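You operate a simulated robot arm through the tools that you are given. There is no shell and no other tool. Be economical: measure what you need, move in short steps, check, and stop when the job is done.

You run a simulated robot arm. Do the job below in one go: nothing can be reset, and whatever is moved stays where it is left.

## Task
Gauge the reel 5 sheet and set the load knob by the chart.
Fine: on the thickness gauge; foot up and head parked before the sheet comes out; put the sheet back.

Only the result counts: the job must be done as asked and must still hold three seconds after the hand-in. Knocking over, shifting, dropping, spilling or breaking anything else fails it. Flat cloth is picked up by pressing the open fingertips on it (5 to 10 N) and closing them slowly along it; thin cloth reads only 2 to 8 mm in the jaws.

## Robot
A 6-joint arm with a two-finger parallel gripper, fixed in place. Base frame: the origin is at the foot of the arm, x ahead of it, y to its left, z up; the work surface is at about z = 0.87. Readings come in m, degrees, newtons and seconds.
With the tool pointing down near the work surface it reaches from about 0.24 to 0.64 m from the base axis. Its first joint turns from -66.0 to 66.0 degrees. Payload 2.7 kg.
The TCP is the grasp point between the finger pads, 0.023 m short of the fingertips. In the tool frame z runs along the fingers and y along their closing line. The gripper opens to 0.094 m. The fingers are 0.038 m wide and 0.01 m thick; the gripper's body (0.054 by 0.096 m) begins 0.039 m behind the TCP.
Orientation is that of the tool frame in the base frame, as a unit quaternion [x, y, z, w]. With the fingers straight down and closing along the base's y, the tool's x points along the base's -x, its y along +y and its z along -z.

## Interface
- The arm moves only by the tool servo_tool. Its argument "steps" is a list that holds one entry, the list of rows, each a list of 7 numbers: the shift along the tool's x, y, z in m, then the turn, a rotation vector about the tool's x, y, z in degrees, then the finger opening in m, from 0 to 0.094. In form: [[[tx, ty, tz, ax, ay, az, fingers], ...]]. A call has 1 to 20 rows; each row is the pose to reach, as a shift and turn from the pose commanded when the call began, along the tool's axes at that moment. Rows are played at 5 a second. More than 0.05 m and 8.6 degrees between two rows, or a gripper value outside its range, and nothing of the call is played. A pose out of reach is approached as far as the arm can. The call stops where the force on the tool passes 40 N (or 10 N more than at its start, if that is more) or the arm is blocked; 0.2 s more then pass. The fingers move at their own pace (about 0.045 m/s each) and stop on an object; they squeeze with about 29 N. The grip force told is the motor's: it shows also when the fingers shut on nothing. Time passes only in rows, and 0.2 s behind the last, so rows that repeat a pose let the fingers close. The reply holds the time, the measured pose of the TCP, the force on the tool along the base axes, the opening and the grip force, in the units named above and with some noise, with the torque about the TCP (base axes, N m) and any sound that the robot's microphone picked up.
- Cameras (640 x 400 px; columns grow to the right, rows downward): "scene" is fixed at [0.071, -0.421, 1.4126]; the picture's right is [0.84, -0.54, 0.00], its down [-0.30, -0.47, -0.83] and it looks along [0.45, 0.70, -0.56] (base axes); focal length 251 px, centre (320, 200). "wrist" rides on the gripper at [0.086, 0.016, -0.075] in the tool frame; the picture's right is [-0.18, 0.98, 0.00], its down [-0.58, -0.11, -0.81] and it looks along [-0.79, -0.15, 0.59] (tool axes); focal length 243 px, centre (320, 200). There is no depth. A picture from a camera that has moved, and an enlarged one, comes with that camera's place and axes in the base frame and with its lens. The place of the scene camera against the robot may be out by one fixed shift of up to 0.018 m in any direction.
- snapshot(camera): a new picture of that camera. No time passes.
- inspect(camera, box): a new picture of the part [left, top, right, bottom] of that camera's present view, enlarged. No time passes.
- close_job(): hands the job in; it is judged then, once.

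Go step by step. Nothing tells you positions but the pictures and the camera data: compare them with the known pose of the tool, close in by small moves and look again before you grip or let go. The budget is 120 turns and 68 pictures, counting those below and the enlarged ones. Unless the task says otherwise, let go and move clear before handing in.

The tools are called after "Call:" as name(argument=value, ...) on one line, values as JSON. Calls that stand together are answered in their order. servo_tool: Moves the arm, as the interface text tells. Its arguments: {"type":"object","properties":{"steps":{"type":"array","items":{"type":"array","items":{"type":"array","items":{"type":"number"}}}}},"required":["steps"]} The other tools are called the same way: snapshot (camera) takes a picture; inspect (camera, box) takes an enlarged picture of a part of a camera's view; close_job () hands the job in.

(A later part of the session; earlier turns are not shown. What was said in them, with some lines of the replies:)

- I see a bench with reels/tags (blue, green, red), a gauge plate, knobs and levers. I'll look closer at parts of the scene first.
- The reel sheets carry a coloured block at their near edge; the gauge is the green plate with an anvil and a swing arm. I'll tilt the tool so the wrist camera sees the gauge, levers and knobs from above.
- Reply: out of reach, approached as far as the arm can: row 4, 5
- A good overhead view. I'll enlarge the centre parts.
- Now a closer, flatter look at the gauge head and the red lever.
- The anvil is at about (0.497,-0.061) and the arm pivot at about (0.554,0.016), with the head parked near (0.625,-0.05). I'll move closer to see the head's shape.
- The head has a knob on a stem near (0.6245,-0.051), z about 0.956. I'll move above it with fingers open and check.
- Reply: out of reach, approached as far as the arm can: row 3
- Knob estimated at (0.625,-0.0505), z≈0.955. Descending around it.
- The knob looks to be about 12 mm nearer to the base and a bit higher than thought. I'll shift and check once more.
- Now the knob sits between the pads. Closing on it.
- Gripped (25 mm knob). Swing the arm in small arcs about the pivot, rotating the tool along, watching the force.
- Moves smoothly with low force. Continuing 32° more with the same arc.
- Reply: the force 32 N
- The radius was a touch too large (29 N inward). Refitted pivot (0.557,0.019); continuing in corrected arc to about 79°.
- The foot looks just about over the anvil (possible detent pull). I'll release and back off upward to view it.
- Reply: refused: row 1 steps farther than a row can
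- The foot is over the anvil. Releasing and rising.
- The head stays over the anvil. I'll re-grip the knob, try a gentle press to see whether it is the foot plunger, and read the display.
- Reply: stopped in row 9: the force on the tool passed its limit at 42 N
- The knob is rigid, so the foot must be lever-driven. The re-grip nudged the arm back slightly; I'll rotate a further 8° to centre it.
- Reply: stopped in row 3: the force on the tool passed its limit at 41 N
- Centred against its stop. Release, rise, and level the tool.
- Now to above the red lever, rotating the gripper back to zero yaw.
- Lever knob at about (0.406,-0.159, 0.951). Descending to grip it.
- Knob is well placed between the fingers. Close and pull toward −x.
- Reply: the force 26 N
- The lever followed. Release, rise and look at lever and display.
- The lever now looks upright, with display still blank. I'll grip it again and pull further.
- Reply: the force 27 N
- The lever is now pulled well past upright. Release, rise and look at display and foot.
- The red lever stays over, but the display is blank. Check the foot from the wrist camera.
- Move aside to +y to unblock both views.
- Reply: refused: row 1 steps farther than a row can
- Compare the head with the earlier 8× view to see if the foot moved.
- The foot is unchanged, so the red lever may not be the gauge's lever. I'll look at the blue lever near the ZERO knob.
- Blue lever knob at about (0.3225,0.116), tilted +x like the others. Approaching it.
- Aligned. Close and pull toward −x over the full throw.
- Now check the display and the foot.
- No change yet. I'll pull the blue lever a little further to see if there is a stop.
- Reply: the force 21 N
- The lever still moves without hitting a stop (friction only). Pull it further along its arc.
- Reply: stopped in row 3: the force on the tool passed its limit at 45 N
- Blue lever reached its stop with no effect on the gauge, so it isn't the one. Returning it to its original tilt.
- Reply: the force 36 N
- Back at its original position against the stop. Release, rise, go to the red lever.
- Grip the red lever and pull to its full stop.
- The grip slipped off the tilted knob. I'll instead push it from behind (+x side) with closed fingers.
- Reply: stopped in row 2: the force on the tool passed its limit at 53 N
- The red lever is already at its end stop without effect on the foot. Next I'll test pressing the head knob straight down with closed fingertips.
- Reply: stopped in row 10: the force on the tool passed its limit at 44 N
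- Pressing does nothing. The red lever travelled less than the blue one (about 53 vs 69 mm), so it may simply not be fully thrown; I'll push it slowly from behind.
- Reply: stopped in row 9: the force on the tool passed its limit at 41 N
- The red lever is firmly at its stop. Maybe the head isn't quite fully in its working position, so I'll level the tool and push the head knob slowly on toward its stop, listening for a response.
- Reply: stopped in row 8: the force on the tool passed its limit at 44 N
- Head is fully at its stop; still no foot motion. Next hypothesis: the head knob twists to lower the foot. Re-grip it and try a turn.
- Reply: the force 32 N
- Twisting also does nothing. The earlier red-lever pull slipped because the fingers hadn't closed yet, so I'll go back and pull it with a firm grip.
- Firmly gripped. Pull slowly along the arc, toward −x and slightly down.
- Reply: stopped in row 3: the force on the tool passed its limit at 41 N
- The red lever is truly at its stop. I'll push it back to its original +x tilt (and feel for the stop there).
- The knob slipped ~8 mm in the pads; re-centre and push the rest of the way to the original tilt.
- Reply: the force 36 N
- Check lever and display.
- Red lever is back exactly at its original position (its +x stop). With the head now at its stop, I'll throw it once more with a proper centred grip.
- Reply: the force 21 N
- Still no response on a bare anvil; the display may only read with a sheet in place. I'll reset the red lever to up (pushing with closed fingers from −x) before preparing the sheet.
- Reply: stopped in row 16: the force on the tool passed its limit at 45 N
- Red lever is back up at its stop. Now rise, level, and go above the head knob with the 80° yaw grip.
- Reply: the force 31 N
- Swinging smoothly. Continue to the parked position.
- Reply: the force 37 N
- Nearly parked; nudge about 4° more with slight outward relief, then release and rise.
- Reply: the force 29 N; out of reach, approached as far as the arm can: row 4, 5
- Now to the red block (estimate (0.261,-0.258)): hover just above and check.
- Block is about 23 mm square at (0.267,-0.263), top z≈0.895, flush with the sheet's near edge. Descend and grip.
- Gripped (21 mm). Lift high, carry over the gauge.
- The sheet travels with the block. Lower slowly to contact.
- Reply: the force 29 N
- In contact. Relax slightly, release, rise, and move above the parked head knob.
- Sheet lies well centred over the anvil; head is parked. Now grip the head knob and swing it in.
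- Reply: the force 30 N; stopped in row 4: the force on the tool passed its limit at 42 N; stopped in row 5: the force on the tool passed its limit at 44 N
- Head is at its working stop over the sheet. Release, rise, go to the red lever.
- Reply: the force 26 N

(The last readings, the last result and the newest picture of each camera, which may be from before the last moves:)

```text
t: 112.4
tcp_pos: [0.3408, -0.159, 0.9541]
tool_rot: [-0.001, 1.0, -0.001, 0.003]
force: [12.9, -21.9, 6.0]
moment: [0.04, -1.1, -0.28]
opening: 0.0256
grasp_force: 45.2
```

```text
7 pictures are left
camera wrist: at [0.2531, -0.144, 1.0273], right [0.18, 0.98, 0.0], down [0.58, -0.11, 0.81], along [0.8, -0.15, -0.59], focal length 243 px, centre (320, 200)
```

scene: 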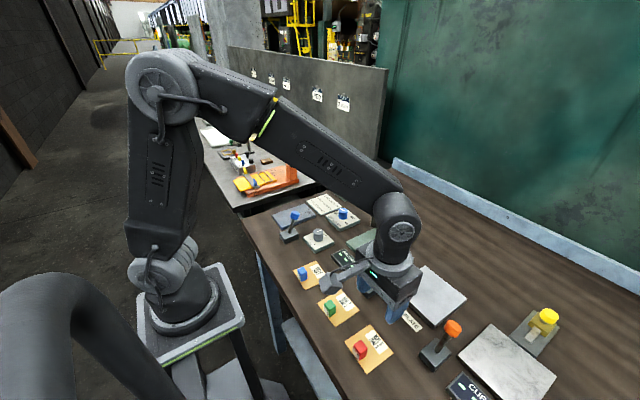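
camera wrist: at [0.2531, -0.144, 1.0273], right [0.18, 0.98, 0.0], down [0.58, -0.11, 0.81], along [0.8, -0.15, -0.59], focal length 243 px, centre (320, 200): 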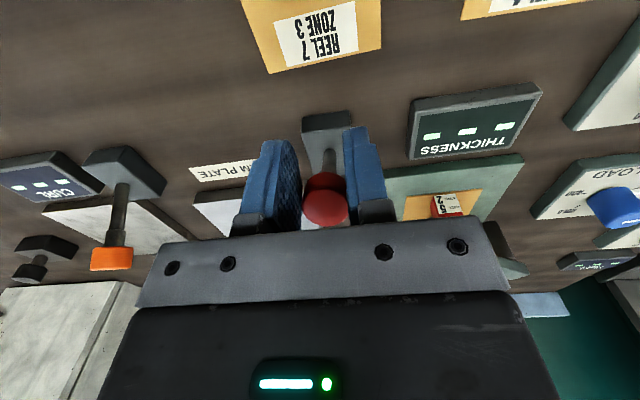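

Still blank, so red isn't the gauge's lever (its offset to the warm plate matches orange's to the curl plate). I'll put red back up and then try blue again, now with the sheet in place and the head at its stop.

Call:
servo_tool(steps=[[[0, 0, 0, 0, 0, 0, 0.05], [0, 0, 0, 0, 0, 0, 0.05], [0, 0, -0.04, 0, 0, 0, 0.05], [0, 0, -0.07, 0, 0, 0, 0.03], [0.034, 0, -0.07, 0, 0, 0, 0.0], [0.034, 0, -0.07, 0, 0, 0, 0.0], [0.034, 0, -0.03, 0, 0, 0, 0.0], [0.034, 0, -0.003, 0, 0, 0, 0.0], [0.034, 0, -0.003, 0, 0, 0, 0.0]]])

Call:
servo_tool(steps=[[[-0.005, 0, 0, 0, 0, 0, 0.0], [-0.01, 0, 0, 0, 0, 0, 0.0], [-0.015, 0, 0, 0, 0, 0, 0.0], [-0.02, 0, 0, 0, 0, 0, 0.0], [-0.025, 0, 0, 0, 0, 0, 0.0], [-0.03, 0, 0, 0, 0, 0, 0.0], [-0.035, 0, 0, 0, 0, 0, 0.0], [-0.04, 0, 0, 0, 0, 0, 0.0], [-0.045, 0, 0, 0, 0, 0, 0.0], [-0.05, 0, 0, 0, 0, 0, 0.0], [-0.055, 0, 0, 0, 0, 0, 0.0], [-0.06, 0, 0, 0, 0, 0, 0.0], [-0.064, 0, 0, 0, 0, 0, 0.0], [-0.068, 0, 0, 0, 0, 0, 0.0], [-0.072, 0, 0, 0, 0, 0, 0.0], [-0.076, 0, 0, 0, 0, 0, 0.0], [-0.08, 0, 0, 0, 0, 0, 0.0]]])

```text
t: 114.4
tcp_pos: [0.3057, -0.1599, 0.9536]
tool_rot: [-0.001, 1.0, 0.001, -0.001]
force: [-0.4, 0.2, -0.1]
moment: [-0.01, 0.0, 0.02]
opening: 0.0
grasp_force: 29.5
```

```text
t: 115.8
tcp_pos: [0.3342, -0.1587, 0.9585]
tool_rot: [-0.002, 1.0, -0.001, 0.002]
force: [-6.1, 4.0, 12.4]
moment: [-0.04, -0.26, 0.07]
opening: 0.0
grasp_force: 29.5
stopped in row 6: the force on the tool passed its limit at 46 N (the readings are from after the stop); the commanded pose is now the measured one
```

Stopped mid-way; continue pushing from here.

Call:
servo_tool(steps=[[[-0.003, 0, 0, 0, 0, 0, 0.0], [-0.006, 0, 0, 0, 0, 0, 0.0], [-0.01, 0, 0, 0, 0, 0, 0.0], [-0.014, 0, 0, 0, 0, 0, 0.0], [-0.018, 0, 0, 0, 0, 0, 0.0], [-0.022, 0, 0, 0, 0, 0, 0.0], [-0.026, 0, 0, 0, 0, 0, 0.0], [-0.03, 0, 0, 0, 0, 0, 0.0], [-0.034, 0, 0, 0, 0, 0, 0.0], [-0.038, 0, 0, 0, 0, 0, 0.0], [-0.042, 0, 0, 0, 0, 0, 0.0], [-0.046, 0, 0, 0, 0, 0, 0.0], [-0.05, 0, 0, 0, 0, 0, 0.0]]])

```text
t: 116.2
tcp_pos: [0.3375, -0.1586, 0.9608]
tool_rot: [-0.002, 1.0, -0.001, 0.003]
force: [-3.8, 4.5, 11.2]
moment: [-0.04, -0.22, 0.13]
opening: 0.0002
grasp_force: 29.1
stopped in row 2: the force on the tool passed its limit at 43 N (the readings are from after the stop); the commanded pose is now the measured one
```

The finger seems to ride up on the tilted knob; back off, go lower and push again.

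Call:
servo_tool(steps=[[[0.01, 0, 0, 0, 0, 0, 0.0], [0.025, 0, 0, 0, 0, 0, 0.0], [0.025, 0, 0.015, 0, 0, 0, 0.0], [0.025, 0, 0.015, 0, 0, 0, 0.0], [0.02, 0, 0.015, 0, 0, 0, 0.0], [0.015, 0, 0.015, 0, 0, 0, 0.0], [0.01, 0, 0.014, 0, 0, 0, 0.0], [0.005, 0, 0.013, 0, 0, 0, 0.0], [0.0, 0, 0.012, 0, 0, 0, 0.0], [-0.005, 0, 0.011, 0, 0, 0, 0.0], [-0.01, 0, 0.01, 0, 0, 0, 0.0], [-0.015, 0, 0.01, 0, 0, 0, 0.0], [-0.02, 0, 0.009, 0, 0, 0, 0.0], [-0.025, 0, 0.008, 0, 0, 0, 0.0], [-0.03, 0, 0.008, 0, 0, 0, 0.0], [-0.035, 0, 0.008, 0, 0, 0, 0.0], [-0.04, 0, 0.008, 0, 0, 0, 0.0], [-0.045, 0, 0.008, 0, 0, 0, 0.0], [-0.05, 0, 0.008, 0, 0, 0, 0.0]]])

```text
t: 120.0
tcp_pos: [0.3747, -0.1599, 0.9503]
tool_rot: [0.0, 1.0, 0.003, -0.009]
force: [-11.8, 0.5, 3.3]
moment: [-0.01, -0.06, -0.02]
opening: 0.0
grasp_force: 28.7
stopped in row 18: the force on the tool passed its limit at 47 N (the readings are from after the stop); the commanded pose is now the measured one
```

Red is back at its original stop. Now to the blue lever.

Call:
servo_tool(steps=[[[0.006, 0, 0, 0, 0, 0, 0.0], [0.006, 0, -0.04, 0.3, -1, 0, 0.03], [0.006, 0, -0.08, 0.3, -1, 0, 0.06], [0.012, 0.045, -0.08, 0.3, -1, 0, 0.06], [0.018, 0.09, -0.08, 0.3, -1, 0, 0.06], [0.024, 0.135, -0.08, 0.3, -1, 0, 0.06], [0.03, 0.18, -0.08, 0.3, -1, 0, 0.06], [0.04, 0.225, -0.08, 0.3, -1, 0, 0.06], [0.05, 0.274, -0.08, 0.3, -1, 0, 0.06], [0.05, 0.274, -0.04, 0.3, -1, 0, 0.06], [0.05, 0.274, -0.009, 0.3, -1, 0, 0.06], [0.05, 0.274, -0.009, 0.3, -1, 0, 0.06], [0.05, 0.274, -0.009, 0.3, -1, 0, 0.02], [0.05, 0.274, -0.009, 0.3, -1, 0, 0.015], [0.05, 0.274, -0.009, 0.3, -1, 0, 0.015], [0.05, 0.274, -0.009, 0.3, -1, 0, 0.015]]])

```text
t: 123.4
tcp_pos: [0.3254, 0.1155, 0.9656]
tool_rot: [0.001, 1.0, -0.001, 0.001]
force: [0.2, -1.3, -5.3]
moment: [0.34, -0.18, -0.15]
opening: 0.025
grasp_force: 44.4
```

Gripped blue. Pull it through to its −x stop.

Call:
servo_tool(steps=[[[0.007, 0, -0.001, 0, 0, 0, 0.015], [0.014, 0, -0.002, 0, 0, 0, 0.015], [0.021, 0, -0.002, 0, 0, 0, 0.015], [0.028, 0, -0.001, 0, 0, 0, 0.015], [0.035, 0, 0.001, 0, 0, 0, 0.015], [0.042, 0, 0.003, 0, 0, 0, 0.015], [0.049, 0, 0.006, 0, 0, 0, 0.015], [0.056, 0, 0.009, 0, 0, 0, 0.015], [0.061, 0, 0.011, 0, 0, 0, 0.015], [0.066, 0, 0.014, 0, 0, 0, 0.015]]])

Call:
inspect(camera="scene", box=[310, 205, 422, 275])

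```text
t: 125.6
tcp_pos: [0.2594, 0.1152, 0.9488]
tool_rot: [-0.001, 1.0, 0.0, 0.003]
force: [13.4, -8.0, 13.0]
moment: [0.16, -1.41, -0.08]
opening: 0.0255
grasp_force: 44.9
```

```text
5.71 times, centred on (366, 240) of scene
camera zoom: at [0.0712, -0.4213, 1.4125], right [0.84, -0.54, 0.0], down [-0.3, -0.47, -0.83], along [0.45, 0.7, -0.56], focal length 1437 px, centre (57, -29)
```

zoom: 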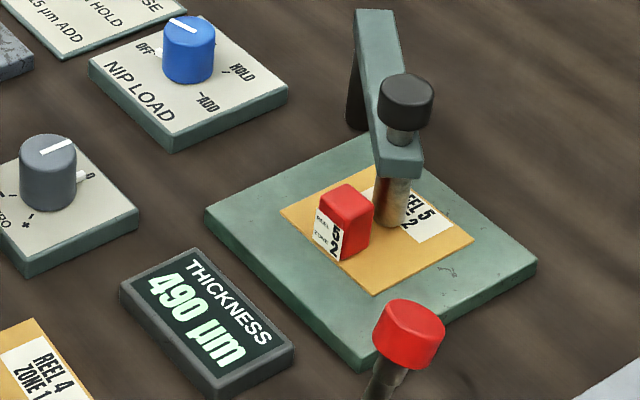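

The display reads 490 µm, so the blue lever is the foot lever and the setting is HOLD. Now raise the foot: push blue back to its stop.

Call:
servo_tool(steps=[[[-0.007, 0, -0.006, 0, 0, 0, 0.015], [-0.014, 0, -0.01, 0, 0, 0, 0.015], [-0.022, 0, -0.013, 0, 0, 0, 0.015], [-0.03, 0, -0.015, 0, 0, 0, 0.015], [-0.038, 0, -0.016, 0, 0, 0, 0.015], [-0.046, 0, -0.016, 0, 0, 0, 0.015], [-0.054, 0, -0.015, 0, 0, 0, 0.015], [-0.062, 0, -0.013, 0, 0, 0, 0.015], [-0.07, 0, -0.01, 0, 0, 0, 0.015], [-0.072, 0, -0.01, 0, 0, 0, 0.015], [-0.072, 0, -0.01, 0, 0, 0, 0.015]]])

```text
t: 128.0
tcp_pos: [0.3311, 0.1143, 0.9565]
tool_rot: [0.001, 1.0, -0.001, -0.002]
force: [-33.8, 9.8, 8.2]
moment: [0.3, 0.26, -0.1]
opening: 0.0253
grasp_force: 45.4
```

At the up-stop. Release, rise, move over to the head knob, and verify the foot is up.

Call:
servo_tool(steps=[[[0, 0, 0, 0, 0, 0, 0.04], [0, 0, 0, 0, 0, 0, 0.06], [0, 0, -0.04, 0, 0, 0, 0.06], [0, 0, -0.079, 0, 0, 0, 0.05], [0, 0, -0.079, 0, 0, 0, 0.05]]])

Call:
inspect(camera="scene", box=[270, 190, 430, 290])

```text
t: 129.2
tcp_pos: [0.3328, 0.1133, 1.0345]
tool_rot: [0.001, 1.0, 0.0, 0.002]
force: [-0.2, -1.0, -0.3]
moment: [0.01, -0.04, -0.02]
opening: 0.0499
grasp_force: 0.1
```

```text
4.00 times, centred on (350, 240) of scene
camera zoom: at [0.071, -0.421, 1.4126], right [0.84, -0.54, 0.0], down [-0.3, -0.47, -0.83], along [0.45, 0.7, -0.56], focal length 1006 px, centre (200, 40)
```

zoom: 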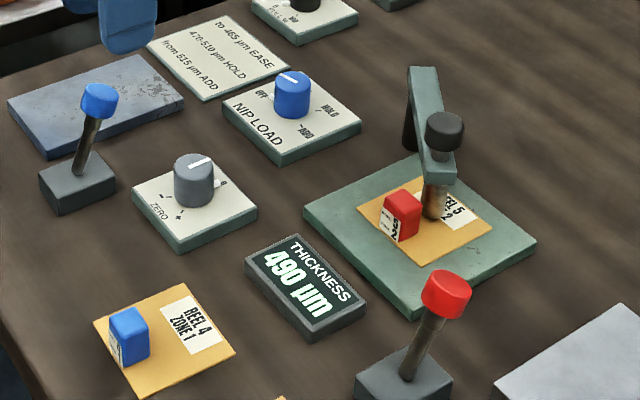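

Blue and red levers are both back at their original up positions; the reading 490 µm is held on the display. Now go to the head knob.

Call:
servo_tool(steps=[[[-0.017, -0.017, 0, 0, 0, 8, 0.05], [-0.034, -0.034, 0, 0, 0, 16, 0.05], [-0.051, -0.051, 0, 0, 0, 24, 0.05], [-0.068, -0.068, 0, 0, 0, 32, 0.05], [-0.085, -0.085, 0, 0, 0, 40, 0.05], [-0.102, -0.102, 0, 0, 0, 48, 0.05], [-0.119, -0.119, 0, 0, 0, 56, 0.05], [-0.136, -0.136, 0, 0, 0, 64, 0.05], [-0.154, -0.154, 0, 0, 0, 72, 0.05], [-0.173, -0.1715, 0, 0, 0, 80, 0.05], [-0.173, -0.1715, 0, 0, 0, 80, 0.05]]])

Call:
servo_tool(steps=[[[0, 0, 0.03, 0, 0, 0, 0.05], [0, 0, 0.058, 0, 0, 0, 0.05], [0, 0, 0.058, 0, 0, 0, 0.05], [0, 0, 0.058, 0, 0, 0, 0.02], [0, 0, 0.058, 0, 0, 0, 0.015], [0, 0, 0.058, 0, 0, 0, 0.015], [0, 0, 0.058, 0, 0, 0, 0.015]]])

```text
t: 131.6
tcp_pos: [0.504, -0.0566, 1.035]
tool_rot: [0.643, 0.766, 0.001, 0.002]
force: [0.3, -0.5, -0.3]
moment: [-0.02, -0.01, 0.04]
opening: 0.0498
grasp_force: 0.1
```

```text
t: 133.2
tcp_pos: [0.5053, -0.0561, 0.98]
tool_rot: [0.642, 0.766, 0.001, 0.001]
force: [-6.2, -7.3, -2.0]
moment: [-0.32, 0.15, -0.03]
opening: 0.0249
grasp_force: 44.8
```

Gripped. Swing back to park in two arcs.

Call:
servo_tool(steps=[[[-0.0086, 0.0098, 0, 0, 0, -8, 0.015], [-0.0158, 0.0209, 0, 0, 0, -16, 0.015], [-0.0214, 0.0328, 0, 0, 0, -24, 0.015], [-0.0251, 0.0454, 0, 0, 0, -32, 0.015], [-0.0272, 0.0583, 0, 0, 0, -40, 0.015]]])

Call:
servo_tool(steps=[[[-0.0086, 0.0098, 0, 0, 0, -8, 0.015], [-0.0158, 0.0209, 0, 0, 0, -16, 0.015], [-0.0214, 0.0328, 0, 0, 0, -24, 0.015], [-0.0251, 0.0454, 0, 0, 0, -32, 0.015], [-0.0263, 0.0518, 0, 0, 0, -36, 0.015], [-0.0263, 0.0518, 0, 0, 0, -36, 0.015]]])

```text
t: 134.4
tcp_pos: [0.5673, -0.0733, 0.9796]
tool_rot: [0.34, 0.94, 0.001, 0.002]
force: [-1.7, 2.0, 2.9]
moment: [0.43, 1.01, 0.15]
opening: 0.0249
grasp_force: 45.6
```

```text
t: 135.8
tcp_pos: [0.6222, -0.0503, 0.978]
tool_rot: [0.035, 0.999, -0.001, 0.0]
force: [3.7, -4.9, -14.1]
moment: [0.06, 0.11, 0.16]
opening: 0.0252
grasp_force: 45.3
```

Nudge onward until it meets the park stop or the original position.

Call:
servo_tool(steps=[[[-0.0023, 0.0023, 0, 0, 0, -2, 0.015], [-0.0045, 0.0045, 0, 0, 0, -4, 0.015], [-0.0065, 0.0065, 0, 0, 0, -4, 0.015], [-0.0065, 0.0065, 0, 0, 0, -4, 0.015]]])

Call:
servo_tool(steps=[[[0, 0, 0, 0, 0, 0, 0.04], [0, 0, 0, 0, 0, 0, 0.05], [0, 0, -0.02, 0, 0, 0, 0.05], [0.01, 0, -0.04, 0, 0, 0, 0.05], [0.05, -0.007, -0.04, 0, 0, 0, 0.05], [0.09, -0.014, -0.04, 0, 0, 0, 0.05], [0.12, -0.017, -0.035, 0, 0, 0, 0.05], [0.154, -0.0175, -0.03, 0, 0, 0, 0.05], [0.154, -0.0175, -0.03, 0, 0, 0, 0.05]]])

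Call:
snapshot(camera="wrist")

```text
t: 136.5
tcp_pos: [0.6237, -0.0486, 0.98]
tool_rot: [0.004, 1.0, -0.003, -0.008]
force: [-9.1, -2.2, 3.5]
moment: [0.12, 0.25, -0.43]
opening: 0.0248
grasp_force: 44.7
stopped in row 3: the force on the tool passed its limit at 43 N (the readings are from after the stop); the commanded pose is now the measured one
```

```text
t: 138.5
tcp_pos: [0.4724, -0.0642, 1.011]
tool_rot: [0.003, 1.0, -0.004, -0.007]
force: [-0.1, -0.4, -1.1]
moment: [0.0, -0.01, -0.01]
opening: 0.0501
grasp_force: 0.1
```

```text
4 pictures are left
camera wrist: at [0.3856, -0.0469, 1.0859], right [0.19, 0.98, -0.01], down [0.59, -0.11, 0.8], along [0.78, -0.16, -0.6], focal length 243 px, centre (320, 200)
```

wrist: 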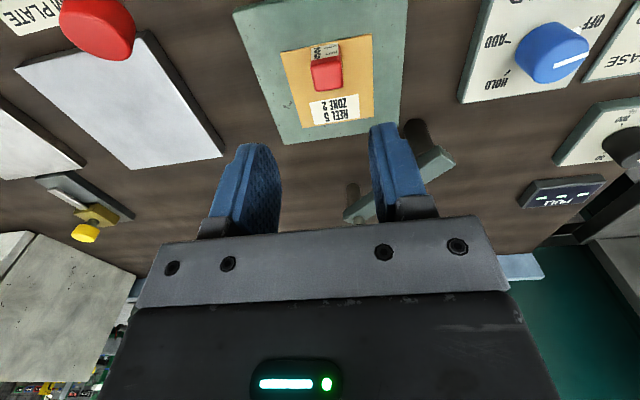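

Head is against its park stop. Now grip the block and lift the sheet.

Call:
servo_tool(steps=[[[-0.001, 0.003, 0.03, -0.2, -0.4, 0, 0.05], [-0.001, 0.003, 0.07, -0.5, -0.8, 0, 0.05], [-0.001, 0.003, 0.099, -0.5, -0.8, 0, 0.05], [-0.001, 0.003, 0.099, -0.5, -0.8, 0, 0.05], [-0.001, 0.003, 0.099, -0.5, -0.8, 0, 0.03], [-0.001, 0.003, 0.099, -0.5, -0.8, 0, 0.02], [-0.001, 0.003, 0.099, -0.5, -0.8, 0, 0.015], [-0.001, 0.003, 0.099, -0.5, -0.8, 0, 0.015]]])

```text
t: 140.3
tcp_pos: [0.4713, -0.0617, 0.9116]
tool_rot: [0.003, 1.0, 0.001, 0.001]
force: [0.6, 0.3, 0.2]
moment: [0.0, 0.0, 0.0]
opening: 0.021
grasp_force: 29.5
```

Gripped. Lift and carry back to its original spot.

Call:
servo_tool(steps=[[[0, 0, -0.03, 0, 0, 0, 0.015], [0, 0, -0.07, 0, 0, 0, 0.015], [0, 0, -0.11, 0, 0, 0, 0.015], [0.03, -0.03, -0.11, 0, 0, 0, 0.015], [0.06, -0.06, -0.11, 0, 0, 0, 0.015], [0.09, -0.09, -0.11, 0, 0, 0, 0.015], [0.12, -0.12, -0.11, 0, 0, 0, 0.015], [0.15, -0.15, -0.11, 0, 0, 0, 0.015], [0.18, -0.18, -0.11, 0, 0, 0, 0.015], [0.2072, -0.1995, -0.11, 0, 0, 0, 0.015], [0.2072, -0.1995, -0.07, 0, 0, 0, 0.015], [0.2072, -0.1995, -0.03, 0, 0, 0, 0.015], [0.2072, -0.1995, -0.008, 0, 0, 0, 0.015], [0.2072, -0.1995, -0.008, 0, 0, 0, 0.015]]])

```text
t: 143.3
tcp_pos: [0.2633, -0.2595, 0.9189]
tool_rot: [0.003, 1.0, 0.001, 0.001]
force: [-0.1, 0.1, -1.7]
moment: [-0.02, -0.01, 0.0]
opening: 0.0212
grasp_force: 28.8
```

Call:
servo_tool(steps=[[[-0.0005, -0.0015, 0.01, 0, 0, 0, 0.015], [-0.0005, -0.0015, 0.015, 0, 0, 0, 0.015], [-0.0005, -0.0015, 0.0175, 0, 0, 0, 0.015], [-0.0005, -0.0015, 0.019, 0, 0, 0, 0.015], [-0.0005, -0.0015, 0.019, 0, 0, 0, 0.015]]])

```text
t: 144.5
tcp_pos: [0.2621, -0.2628, 0.9009]
tool_rot: [0.004, 1.0, 0.001, 0.001]
force: [0.0, 0.0, -0.1]
moment: [-0.04, 0.0, 0.02]
opening: 0.0214
grasp_force: 28.7
```

Small correction and final lowering to contact.

Call:
servo_tool(steps=[[[-0.0015, 0.001, 0.0005, 0, 0, 0, 0.015], [-0.0015, 0.001, 0.0015, 0, 0, 0, 0.015], [-0.0015, 0.001, 0.0025, 0, 0, 0, 0.015], [-0.0015, 0.001, 0.0025, 0, 0, 0, 0.015]]])

```text
t: 145.5
tcp_pos: [0.2644, -0.2606, 0.8981]
tool_rot: [0.003, 1.0, 0.0, 0.001]
force: [-8.1, 0.2, 28.5]
moment: [-0.01, 0.08, 0.01]
opening: 0.021
grasp_force: 29.1
```

Contact made. Release, rise and move to above the NIP LOAD knob (est. (0.484,0.0925)).

Call:
servo_tool(steps=[[[0, 0, -0.0015, 0, 0, 0, 0.015], [0, 0, -0.0015, 0, 0, 0, 0.03], [0, 0, -0.0015, 0, 0, 0, 0.05], [0, 0, -0.03, 0, 0, 0, 0.05], [0, 0, -0.07, 0, 0, 0, 0.05], [0, 0, -0.11, 0, 0, 0, 0.05], [-0.026, 0.04, -0.13, 0, 0, 0, 0.06], [-0.05, 0.08, -0.13, 0, 0, 0, 0.06], [-0.075, 0.12, -0.13, 0, 0, 0, 0.06], [-0.1, 0.16, -0.13, 0, 0, 0, 0.06], [-0.125, 0.2, -0.13, 0, 0, 0, 0.06], [-0.15, 0.24, -0.13, 0, 0, 0, 0.06], [-0.175, 0.28, -0.13, 0, 0, 0, 0.06], [-0.2, 0.32, -0.13, 0, 0, 0, 0.06], [-0.2196, 0.3535, -0.13, 0, 0, 0, 0.06], [-0.2196, 0.3535, -0.09, 0, 0, 0, 0.06], [-0.2196, 0.3535, -0.06, 0, 0, 0, 0.06], [-0.2196, 0.3535, -0.06, 0, 0, 0, 0.06]]])

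Call:
snapshot(camera="wrist")

```text
refused: row 7 steps farther than a row can; nothing moved
```

```text
3 pictures are left
camera wrist: at [0.1768, -0.2449, 0.9724], right [0.19, 0.98, 0.0], down [0.58, -0.11, 0.81], along [0.79, -0.15, -0.59], focal length 243 px, centre (320, 200)
```

wrist: 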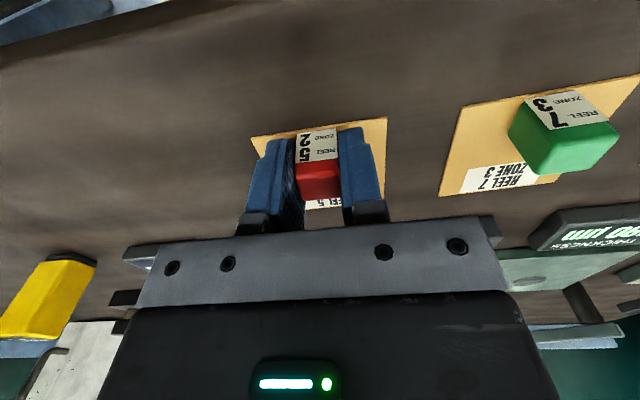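

A row was too long; nothing moved. Repeat with smaller steps.

Call:
servo_tool(steps=[[[0, 0, -0.0015, 0, 0, 0, 0.015], [0, 0, -0.0015, 0, 0, 0, 0.03], [0, 0, -0.0015, 0, 0, 0, 0.05], [0, 0, -0.03, 0, 0, 0, 0.05], [0, 0, -0.07, 0, 0, 0, 0.05], [0, 0, -0.11, 0, 0, 0, 0.05], [0, 0, -0.13, 0, 0, 0, 0.05], [0, 0, -0.13, 0, 0, 0, 0.05]]])

Call:
servo_tool(steps=[[[-0.024, 0.038, 0, 0, 0, 0, 0.06], [-0.048, 0.077, 0, 0, 0, 0, 0.06], [-0.072, 0.116, 0, 0, 0, 0, 0.06], [-0.096, 0.155, 0, 0, 0, 0, 0.06], [-0.12, 0.194, 0, 0, 0, 0, 0.06], [-0.144, 0.233, 0, 0, 0, 0, 0.06], [-0.168, 0.272, 0, 0, 0, 0, 0.06], [-0.192, 0.311, 0, 0, 0, 0, 0.06], [-0.2196, 0.3535, 0, 0, 0, 0, 0.06], [-0.2196, 0.3535, 0.04, 0, 0, 0, 0.06], [-0.2196, 0.3535, 0.07, 0, 0, 0, 0.06], [-0.2196, 0.3535, 0.07, 0, 0, 0, 0.06]]])

Call:
snapshot(camera="wrist")

```text
t: 147.3
tcp_pos: [0.2617, -0.2627, 1.0296]
tool_rot: [0.003, 1.0, 0.0, 0.001]
force: [-0.3, -0.4, -0.3]
moment: [0.0, 0.04, 0.01]
opening: 0.0501
grasp_force: 0.0
```

```text
refused: row 9 steps farther than a row can; nothing moved
```

```text
2 pictures are left
camera wrist: at [0.1751, -0.2469, 1.1037], right [0.19, 0.98, 0.0], down [0.58, -0.11, 0.81], along [0.79, -0.15, -0.59], focal length 243 px, centre (320, 200)
```

wrist: 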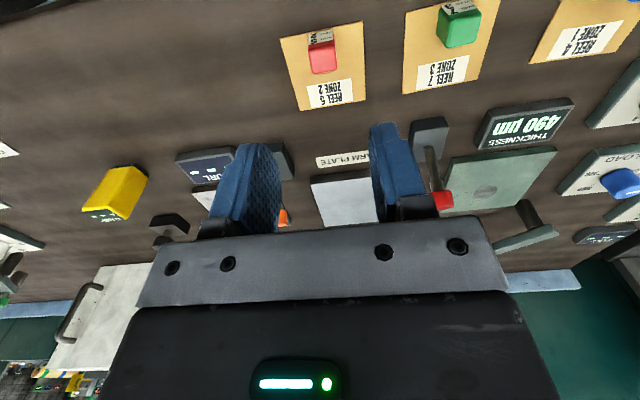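

The sheet is back in place. Now move (smaller rows) to above the NIP LOAD knob.

Call:
servo_tool(steps=[[[-0.0222, 0.0355, 0, 0, 0, 0, 0.06], [-0.0444, 0.071, 0, 0, 0, 0, 0.06], [-0.0666, 0.1065, 0, 0, 0, 0, 0.06], [-0.0888, 0.142, 0, 0, 0, 0, 0.06], [-0.111, 0.1775, 0, 0, 0, 0, 0.06], [-0.1332, 0.213, 0, 0, 0, 0, 0.06], [-0.1554, 0.2485, 0, 0, 0, 0, 0.06], [-0.1776, 0.284, 0, 0, 0, 0, 0.06], [-0.2, 0.3195, 0, 0, 0, 0, 0.06], [-0.2223, 0.3552, 0, 0, 0, 0, 0.06], [-0.2223, 0.3552, 0.04, 0, 0, 0, 0.06], [-0.2223, 0.3552, 0.07, 0, 0, 0, 0.06], [-0.2223, 0.3552, 0.07, 0, 0, 0, 0.06]]])

```text
t: 150.1
tcp_pos: [0.4895, 0.0905, 0.9573]
tool_rot: [0.004, 1.0, 0.001, 0.001]
force: [0.5, 0.3, 0.4]
moment: [0.02, 0.01, 0.02]
opening: 0.06
grasp_force: 0.1
```

Descend around the knob and close on it.

Call:
servo_tool(steps=[[[0.005, 0.002, 0.015, 0, 0, 0, 0.06], [0.005, 0.002, 0.03, 0, 0, 0, 0.06], [0.005, 0.002, 0.037, 0, 0, 0, 0.06], [0.005, 0.002, 0.037, 0, 0, 0, 0.06], [0.005, 0.002, 0.037, 0, 0, 0, 0.04], [0.005, 0.002, 0.037, 0, 0, 0, 0.03], [0.005, 0.002, 0.037, 0, 0, 0, 0.02], [0.005, 0.002, 0.037, 0, 0, 0, 0.02]]])

```text
t: 151.9
tcp_pos: [0.4839, 0.0955, 0.9233]
tool_rot: [0.002, 1.0, 0.001, 0.001]
force: [1.0, 13.6, -4.1]
moment: [-0.07, -0.17, 0.05]
opening: 0.0297
grasp_force: 44.7
```

Gripped the knob (29.7 mm). First clockwise stroke of 66°.

Call:
servo_tool(steps=[[[0, 0.003, 0, 0, 0, 0, 0.02], [0, 0.003, 0, 0, 0, 8, 0.02], [0, 0.003, 0, 0, 0, 16, 0.02], [0, 0.003, 0, 0, 0, 24, 0.02], [0, 0.003, 0, 0, 0, 32, 0.02], [0, 0.003, 0, 0, 0, 40, 0.02], [0, 0.003, 0, 0, 0, 48, 0.02], [0, 0.003, 0, 0, 0, 56, 0.02], [0, 0.003, 0, 0, 0, 64, 0.02], [0, 0.003, 0, 0, 0, 66, 0.02], [0, 0.003, 0, 0, 0, 66, 0.02]]])

```text
t: 153.7
tcp_pos: [0.4852, 0.0987, 0.9238]
tool_rot: [0.45, 0.893, 0.007, 0.005]
force: [6.6, 5.5, -4.9]
moment: [-0.16, 0.4, 0.07]
opening: 0.0299
grasp_force: 44.8
stopped in row 8: the force on the tool passed its limit at 41 N (the readings are from after the stop); the commanded pose is now the measured one
```

Stopped on side load at 53°. Continue the remaining 13° from here.

Call:
servo_tool(steps=[[[0, 0, 0, 0, 0, 4, 0.02], [0, 0, 0, 0, 0, 8, 0.02], [0, 0, 0, 0, 0, 12.5, 0.02], [0, 0, 0, 0, 0, 12.5, 0.02]]])

```text
t: 154.7
tcp_pos: [0.4872, 0.1014, 0.9215]
tool_rot: [0.544, 0.839, 0.01, 0.006]
force: [9.3, 2.3, -5.8]
moment: [0.1, 0.43, 0.06]
opening: 0.0298
grasp_force: 45.2
stopped in row 4: the force on the tool passed its limit at 40 N (the readings are from after the stop); the commanded pose is now the measured one
```

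Yaw 66° reached. Release, rise, level; then rotate back for the second stroke, re-centred.

Call:
servo_tool(steps=[[[0, 0, 0, 0, 0, 0, 0.04], [0, 0, 0, 0, 0, 0, 0.055], [0, 0, -0.02, 0.6, 0, 0, 0.055], [0, 0, -0.035, 1.3, 0, 0, 0.055], [0, 0, -0.035, 1.3, 0, 0, 0.055]]])

```text
t: 155.9
tcp_pos: [0.4855, 0.101, 0.9602]
tool_rot: [0.545, 0.838, -0.001, -0.001]
force: [0.0, 0.4, -0.2]
moment: [-0.02, -0.04, 0.03]
opening: 0.0549
grasp_force: 0.0
```

Call:
servo_tool(steps=[[[-0.001, 0, 0, 0, 0, -8, 0.055], [-0.001, 0, 0, 0, 0, -16, 0.055], [-0.002, 0.001, 0, 0, 0, -24, 0.055], [-0.003, 0.001, 0, 0, 0, -32, 0.055], [-0.003, 0.001, 0, 0, 0, -40, 0.055], [-0.004, 0.002, 0, 0, 0, -48, 0.055], [-0.005, 0.002, 0, 0, 0, -56, 0.055], [-0.0055, 0.0025, 0, 0, 0, -64, 0.055], [-0.0055, 0.0025, 0, 0, 0, -66, 0.055], [-0.0055, 0.0025, 0.02, 0, 0, -66, 0.055], [-0.0055, 0.0025, 0.038, 0, 0, -66, 0.055], [-0.0055, 0.0025, 0.038, 0, 0, -66, 0.055], [-0.0055, 0.0025, 0.038, 0, 0, -66, 0.03], [-0.0055, 0.0025, 0.038, 0, 0, -66, 0.02], [-0.0055, 0.0025, 0.038, 0, 0, -66, 0.02], [-0.0055, 0.0025, 0.038, 0, 0, -66, 0.02]]])

```text
t: 159.3
tcp_pos: [0.4891, 0.0938, 0.9203]
tool_rot: [0.001, 1.0, -0.002, -0.001]
force: [-0.2, -19.6, -1.6]
moment: [-0.21, -0.02, -0.01]
opening: 0.0291
grasp_force: 44.6
```

Second clockwise stroke with centring.

Call:
servo_tool(steps=[[[0, -0.003, 0, 0, 0, 0, 0.02], [0, -0.003, 0, 0, 0, 8, 0.02], [0, -0.003, 0, 0, 0, 16, 0.02], [0, -0.003, 0, 0, 0, 24, 0.02], [0, -0.003, 0, 0, 0, 32, 0.02], [0, -0.003, 0, 0, 0, 40, 0.02], [0, -0.003, 0, 0, 0, 48, 0.02], [0, -0.003, 0, 0, 0, 56, 0.02], [0, -0.003, 0, 0, 0, 64, 0.02], [0, -0.003, 0, 0, 0, 66, 0.02], [0, -0.003, 0, 0, 0, 66, 0.02]]])

```text
t: 161.7
tcp_pos: [0.4897, 0.095, 0.9207]
tool_rot: [0.545, 0.839, -0.001, 0.0]
force: [-10.0, 20.7, 13.4]
moment: [0.54, 0.15, 0.04]
opening: 0.0293
grasp_force: 44.6
```

Release, rise, move clear toward −x, then look.

Call:
servo_tool(steps=[[[0, 0, 0, 0, 0, 0, 0.04], [0, 0, 0, 0, 0, 0, 0.055], [0, 0, -0.04, 0, 0, 0, 0.055], [0, 0, -0.08, 0, 0, 0, 0.055], [0, 0, -0.12, 0, 0, 0, 0.055], [0.02, -0.032, -0.12, 0, 0, 0, 0.055], [0.04, -0.064, -0.12, 0, 0, 0, 0.055], [0.06, -0.097, -0.12, 0, 0, 0, 0.055], [0.079, -0.129, -0.12, 0, 0, 0, 0.055], [0.079, -0.129, -0.12, 0, 0, 0, 0.055]]])

Call:
inspect(camera="scene", box=[310, 190, 438, 270])

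```text
t: 163.9
tcp_pos: [0.341, 0.1121, 1.0394]
tool_rot: [0.545, 0.839, -0.001, -0.001]
force: [0.2, 0.4, -0.2]
moment: [0.04, -0.03, -0.05]
opening: 0.0551
grasp_force: 0.1
```

```text
5.00 times, centred on (374, 230) of scene
camera zoom: at [0.071, -0.421, 1.4126], right [0.84, -0.54, 0.0], down [-0.3, -0.47, -0.83], along [0.45, 0.7, -0.56], focal length 1257 px, centre (50, 50)
```

zoom: 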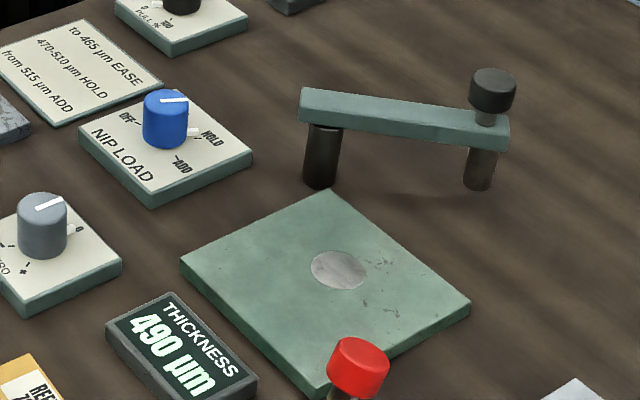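

The pointer is at or near HOLD. I'll use the last picture as a tight zoom to be sure.

Call:
inspect(camera="scene", box=[326, 200, 366, 225])

```text
16.00 times, centred on (346, 212) of scene
camera zoom: at [0.071, -0.421, 1.4126], right [0.84, -0.54, 0.0], down [-0.3, -0.47, -0.83], along [0.45, 0.7, -0.56], focal length 4023 px, centre (-96, 0)
```

zoom: 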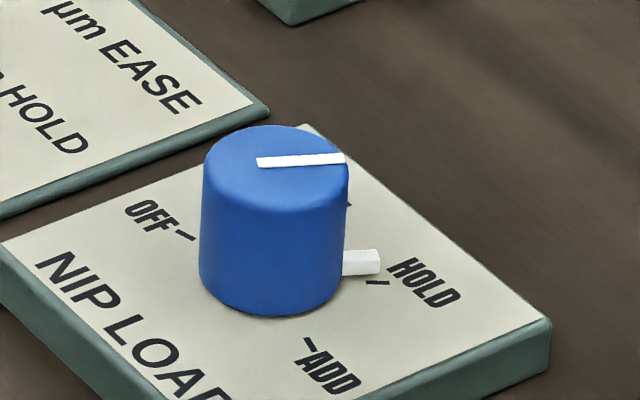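

Ticks are 72° apart (OFF 108°, HOLD −36°), and the pointer is at about −26°, roughly 10° short. I'll re-grip and turn 10.5° more.

Call:
servo_tool(steps=[[[-0.0085, 0.0143, 0, 0, 0, -7.4, 0.055], [-0.017, 0.0287, 0, 0, 0, -14.7, 0.055], [-0.0256, 0.043, 0, 0, 0, -22, 0.055], [-0.0341, 0.0573, 0, 0, 0, -29.3, 0.055], [-0.0427, 0.0717, 0, 0, 0, -36.7, 0.055], [-0.0512, 0.086, 0, 0, 0, -44, 0.055], [-0.0597, 0.1003, 0, 0, 0, -51.3, 0.055], [-0.0683, 0.1147, 0, 0, 0, -58.7, 0.055], [-0.0768, 0.129, 0, 0, 0, -66, 0.055], [-0.0768, 0.129, 0.04, 0, 0, -66, 0.055], [-0.0768, 0.129, 0.075, 0, 0, -66, 0.055], [-0.0768, 0.129, 0.075, 0, 0, -66, 0.055]]])

```text
t: 166.5
tcp_pos: [0.4897, 0.0918, 0.9652]
tool_rot: [0.001, 1.0, 0.0, 0.001]
force: [-0.4, 0.5, -0.2]
moment: [-0.02, 0.01, 0.03]
opening: 0.0551
grasp_force: 0.1
```

Call:
servo_tool(steps=[[[0, 0.002, 0.025, 0, 0, 0, 0.055], [0, 0.002, 0.044, 0, 0, 0, 0.055], [0, 0.002, 0.044, 0, 0, 0, 0.055], [0, 0.002, 0.044, 0, 0, 0, 0.03], [0, 0.002, 0.044, 0, 0, 0, 0.02], [0, 0.002, 0.044, 0, 0, 0, 0.02], [0, 0.002, 0.044, 0, 0, 0, 0.02]]])

```text
t: 168.1
tcp_pos: [0.4894, 0.0951, 0.9217]
tool_rot: [0.0, 1.0, 0.001, -0.001]
force: [-0.9, -3.4, -2.4]
moment: [0.35, -0.19, 0.01]
opening: 0.0294
grasp_force: 45.2
```

Gripped with little side load. Turn 10.5° clockwise, release and rise clear.

Call:
servo_tool(steps=[[[0, 0, 0, 0, 0, 3.5, 0.02], [0, 0, 0, 0, 0, 7, 0.02], [0, 0, 0, 0, 0, 10.5, 0.02], [0, 0, 0, 0, 0, 10.5, 0.02], [0, 0, 0, 0, 0, 10.5, 0.02]]])

Call:
servo_tool(steps=[[[0, 0, 0, 0, 0, 0, 0.035], [0, 0, 0, 0, 0, 0, 0.055], [0, 0, 0, 0, 0, 0, 0.055], [0, 0, -0.04, 0, 0, 0, 0.055], [0, 0, -0.08, 0, 0, 0, 0.055], [0, 0, -0.12, 0, 0, 0, 0.055], [0.03, 0, -0.15, 0, 0, 0, 0.055], [0.06, 0, -0.18, 0, 0, 0, 0.055], [0.06, 0, -0.18, 0, 0, 0, 0.055]]])

```text
t: 169.3
tcp_pos: [0.4894, 0.0951, 0.9218]
tool_rot: [0.093, 0.996, -0.002, -0.002]
force: [7.2, -23.3, -14.9]
moment: [-0.2, -0.85, -0.02]
opening: 0.0295
grasp_force: 44.7
```

```text
t: 171.3
tcp_pos: [0.4261, 0.1116, 1.1027]
tool_rot: [0.091, 0.996, -0.001, -0.001]
force: [0.2, 0.8, 0.8]
moment: [-0.04, -0.02, -0.01]
opening: 0.055
grasp_force: 0.1
```

The sheet is back on its spot, the head is parked, both levers are up, and the knob is turned to HOLD for the 490 µm reading. I'm handing in.

Call:
close_job()

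```text
The job is handed in.
```

I gauged the reel 5 sheet at 490 µm and set the NIP LOAD knob to HOLD (470–510 µm on the chart), but I have no picture of the knob after its last turn.

- **Knob:** My last picture showed the pointer about 10° short of the HOLD mark. I then turned it 10.5° more by dead reckoning, because no pictures were left.
- **Gauge:** Before the sheet came out I pushed the blue lever back to its up stop and swung the head back against its park stop. The display still showed 490 µm with the lever up, so I judged the foot up from the lever position.
- **Other levers:** While looking for the foot lever I also threw the red lever by the warm plate several times, then pushed it back to its original stop. The 490 µm appeared after pulling the blue lever with the sheet in place. A delayed reading from the red lever isn't ruled out, but both are up.
- **Sheet:** It is back in its original place. I saw it there in a later picture.
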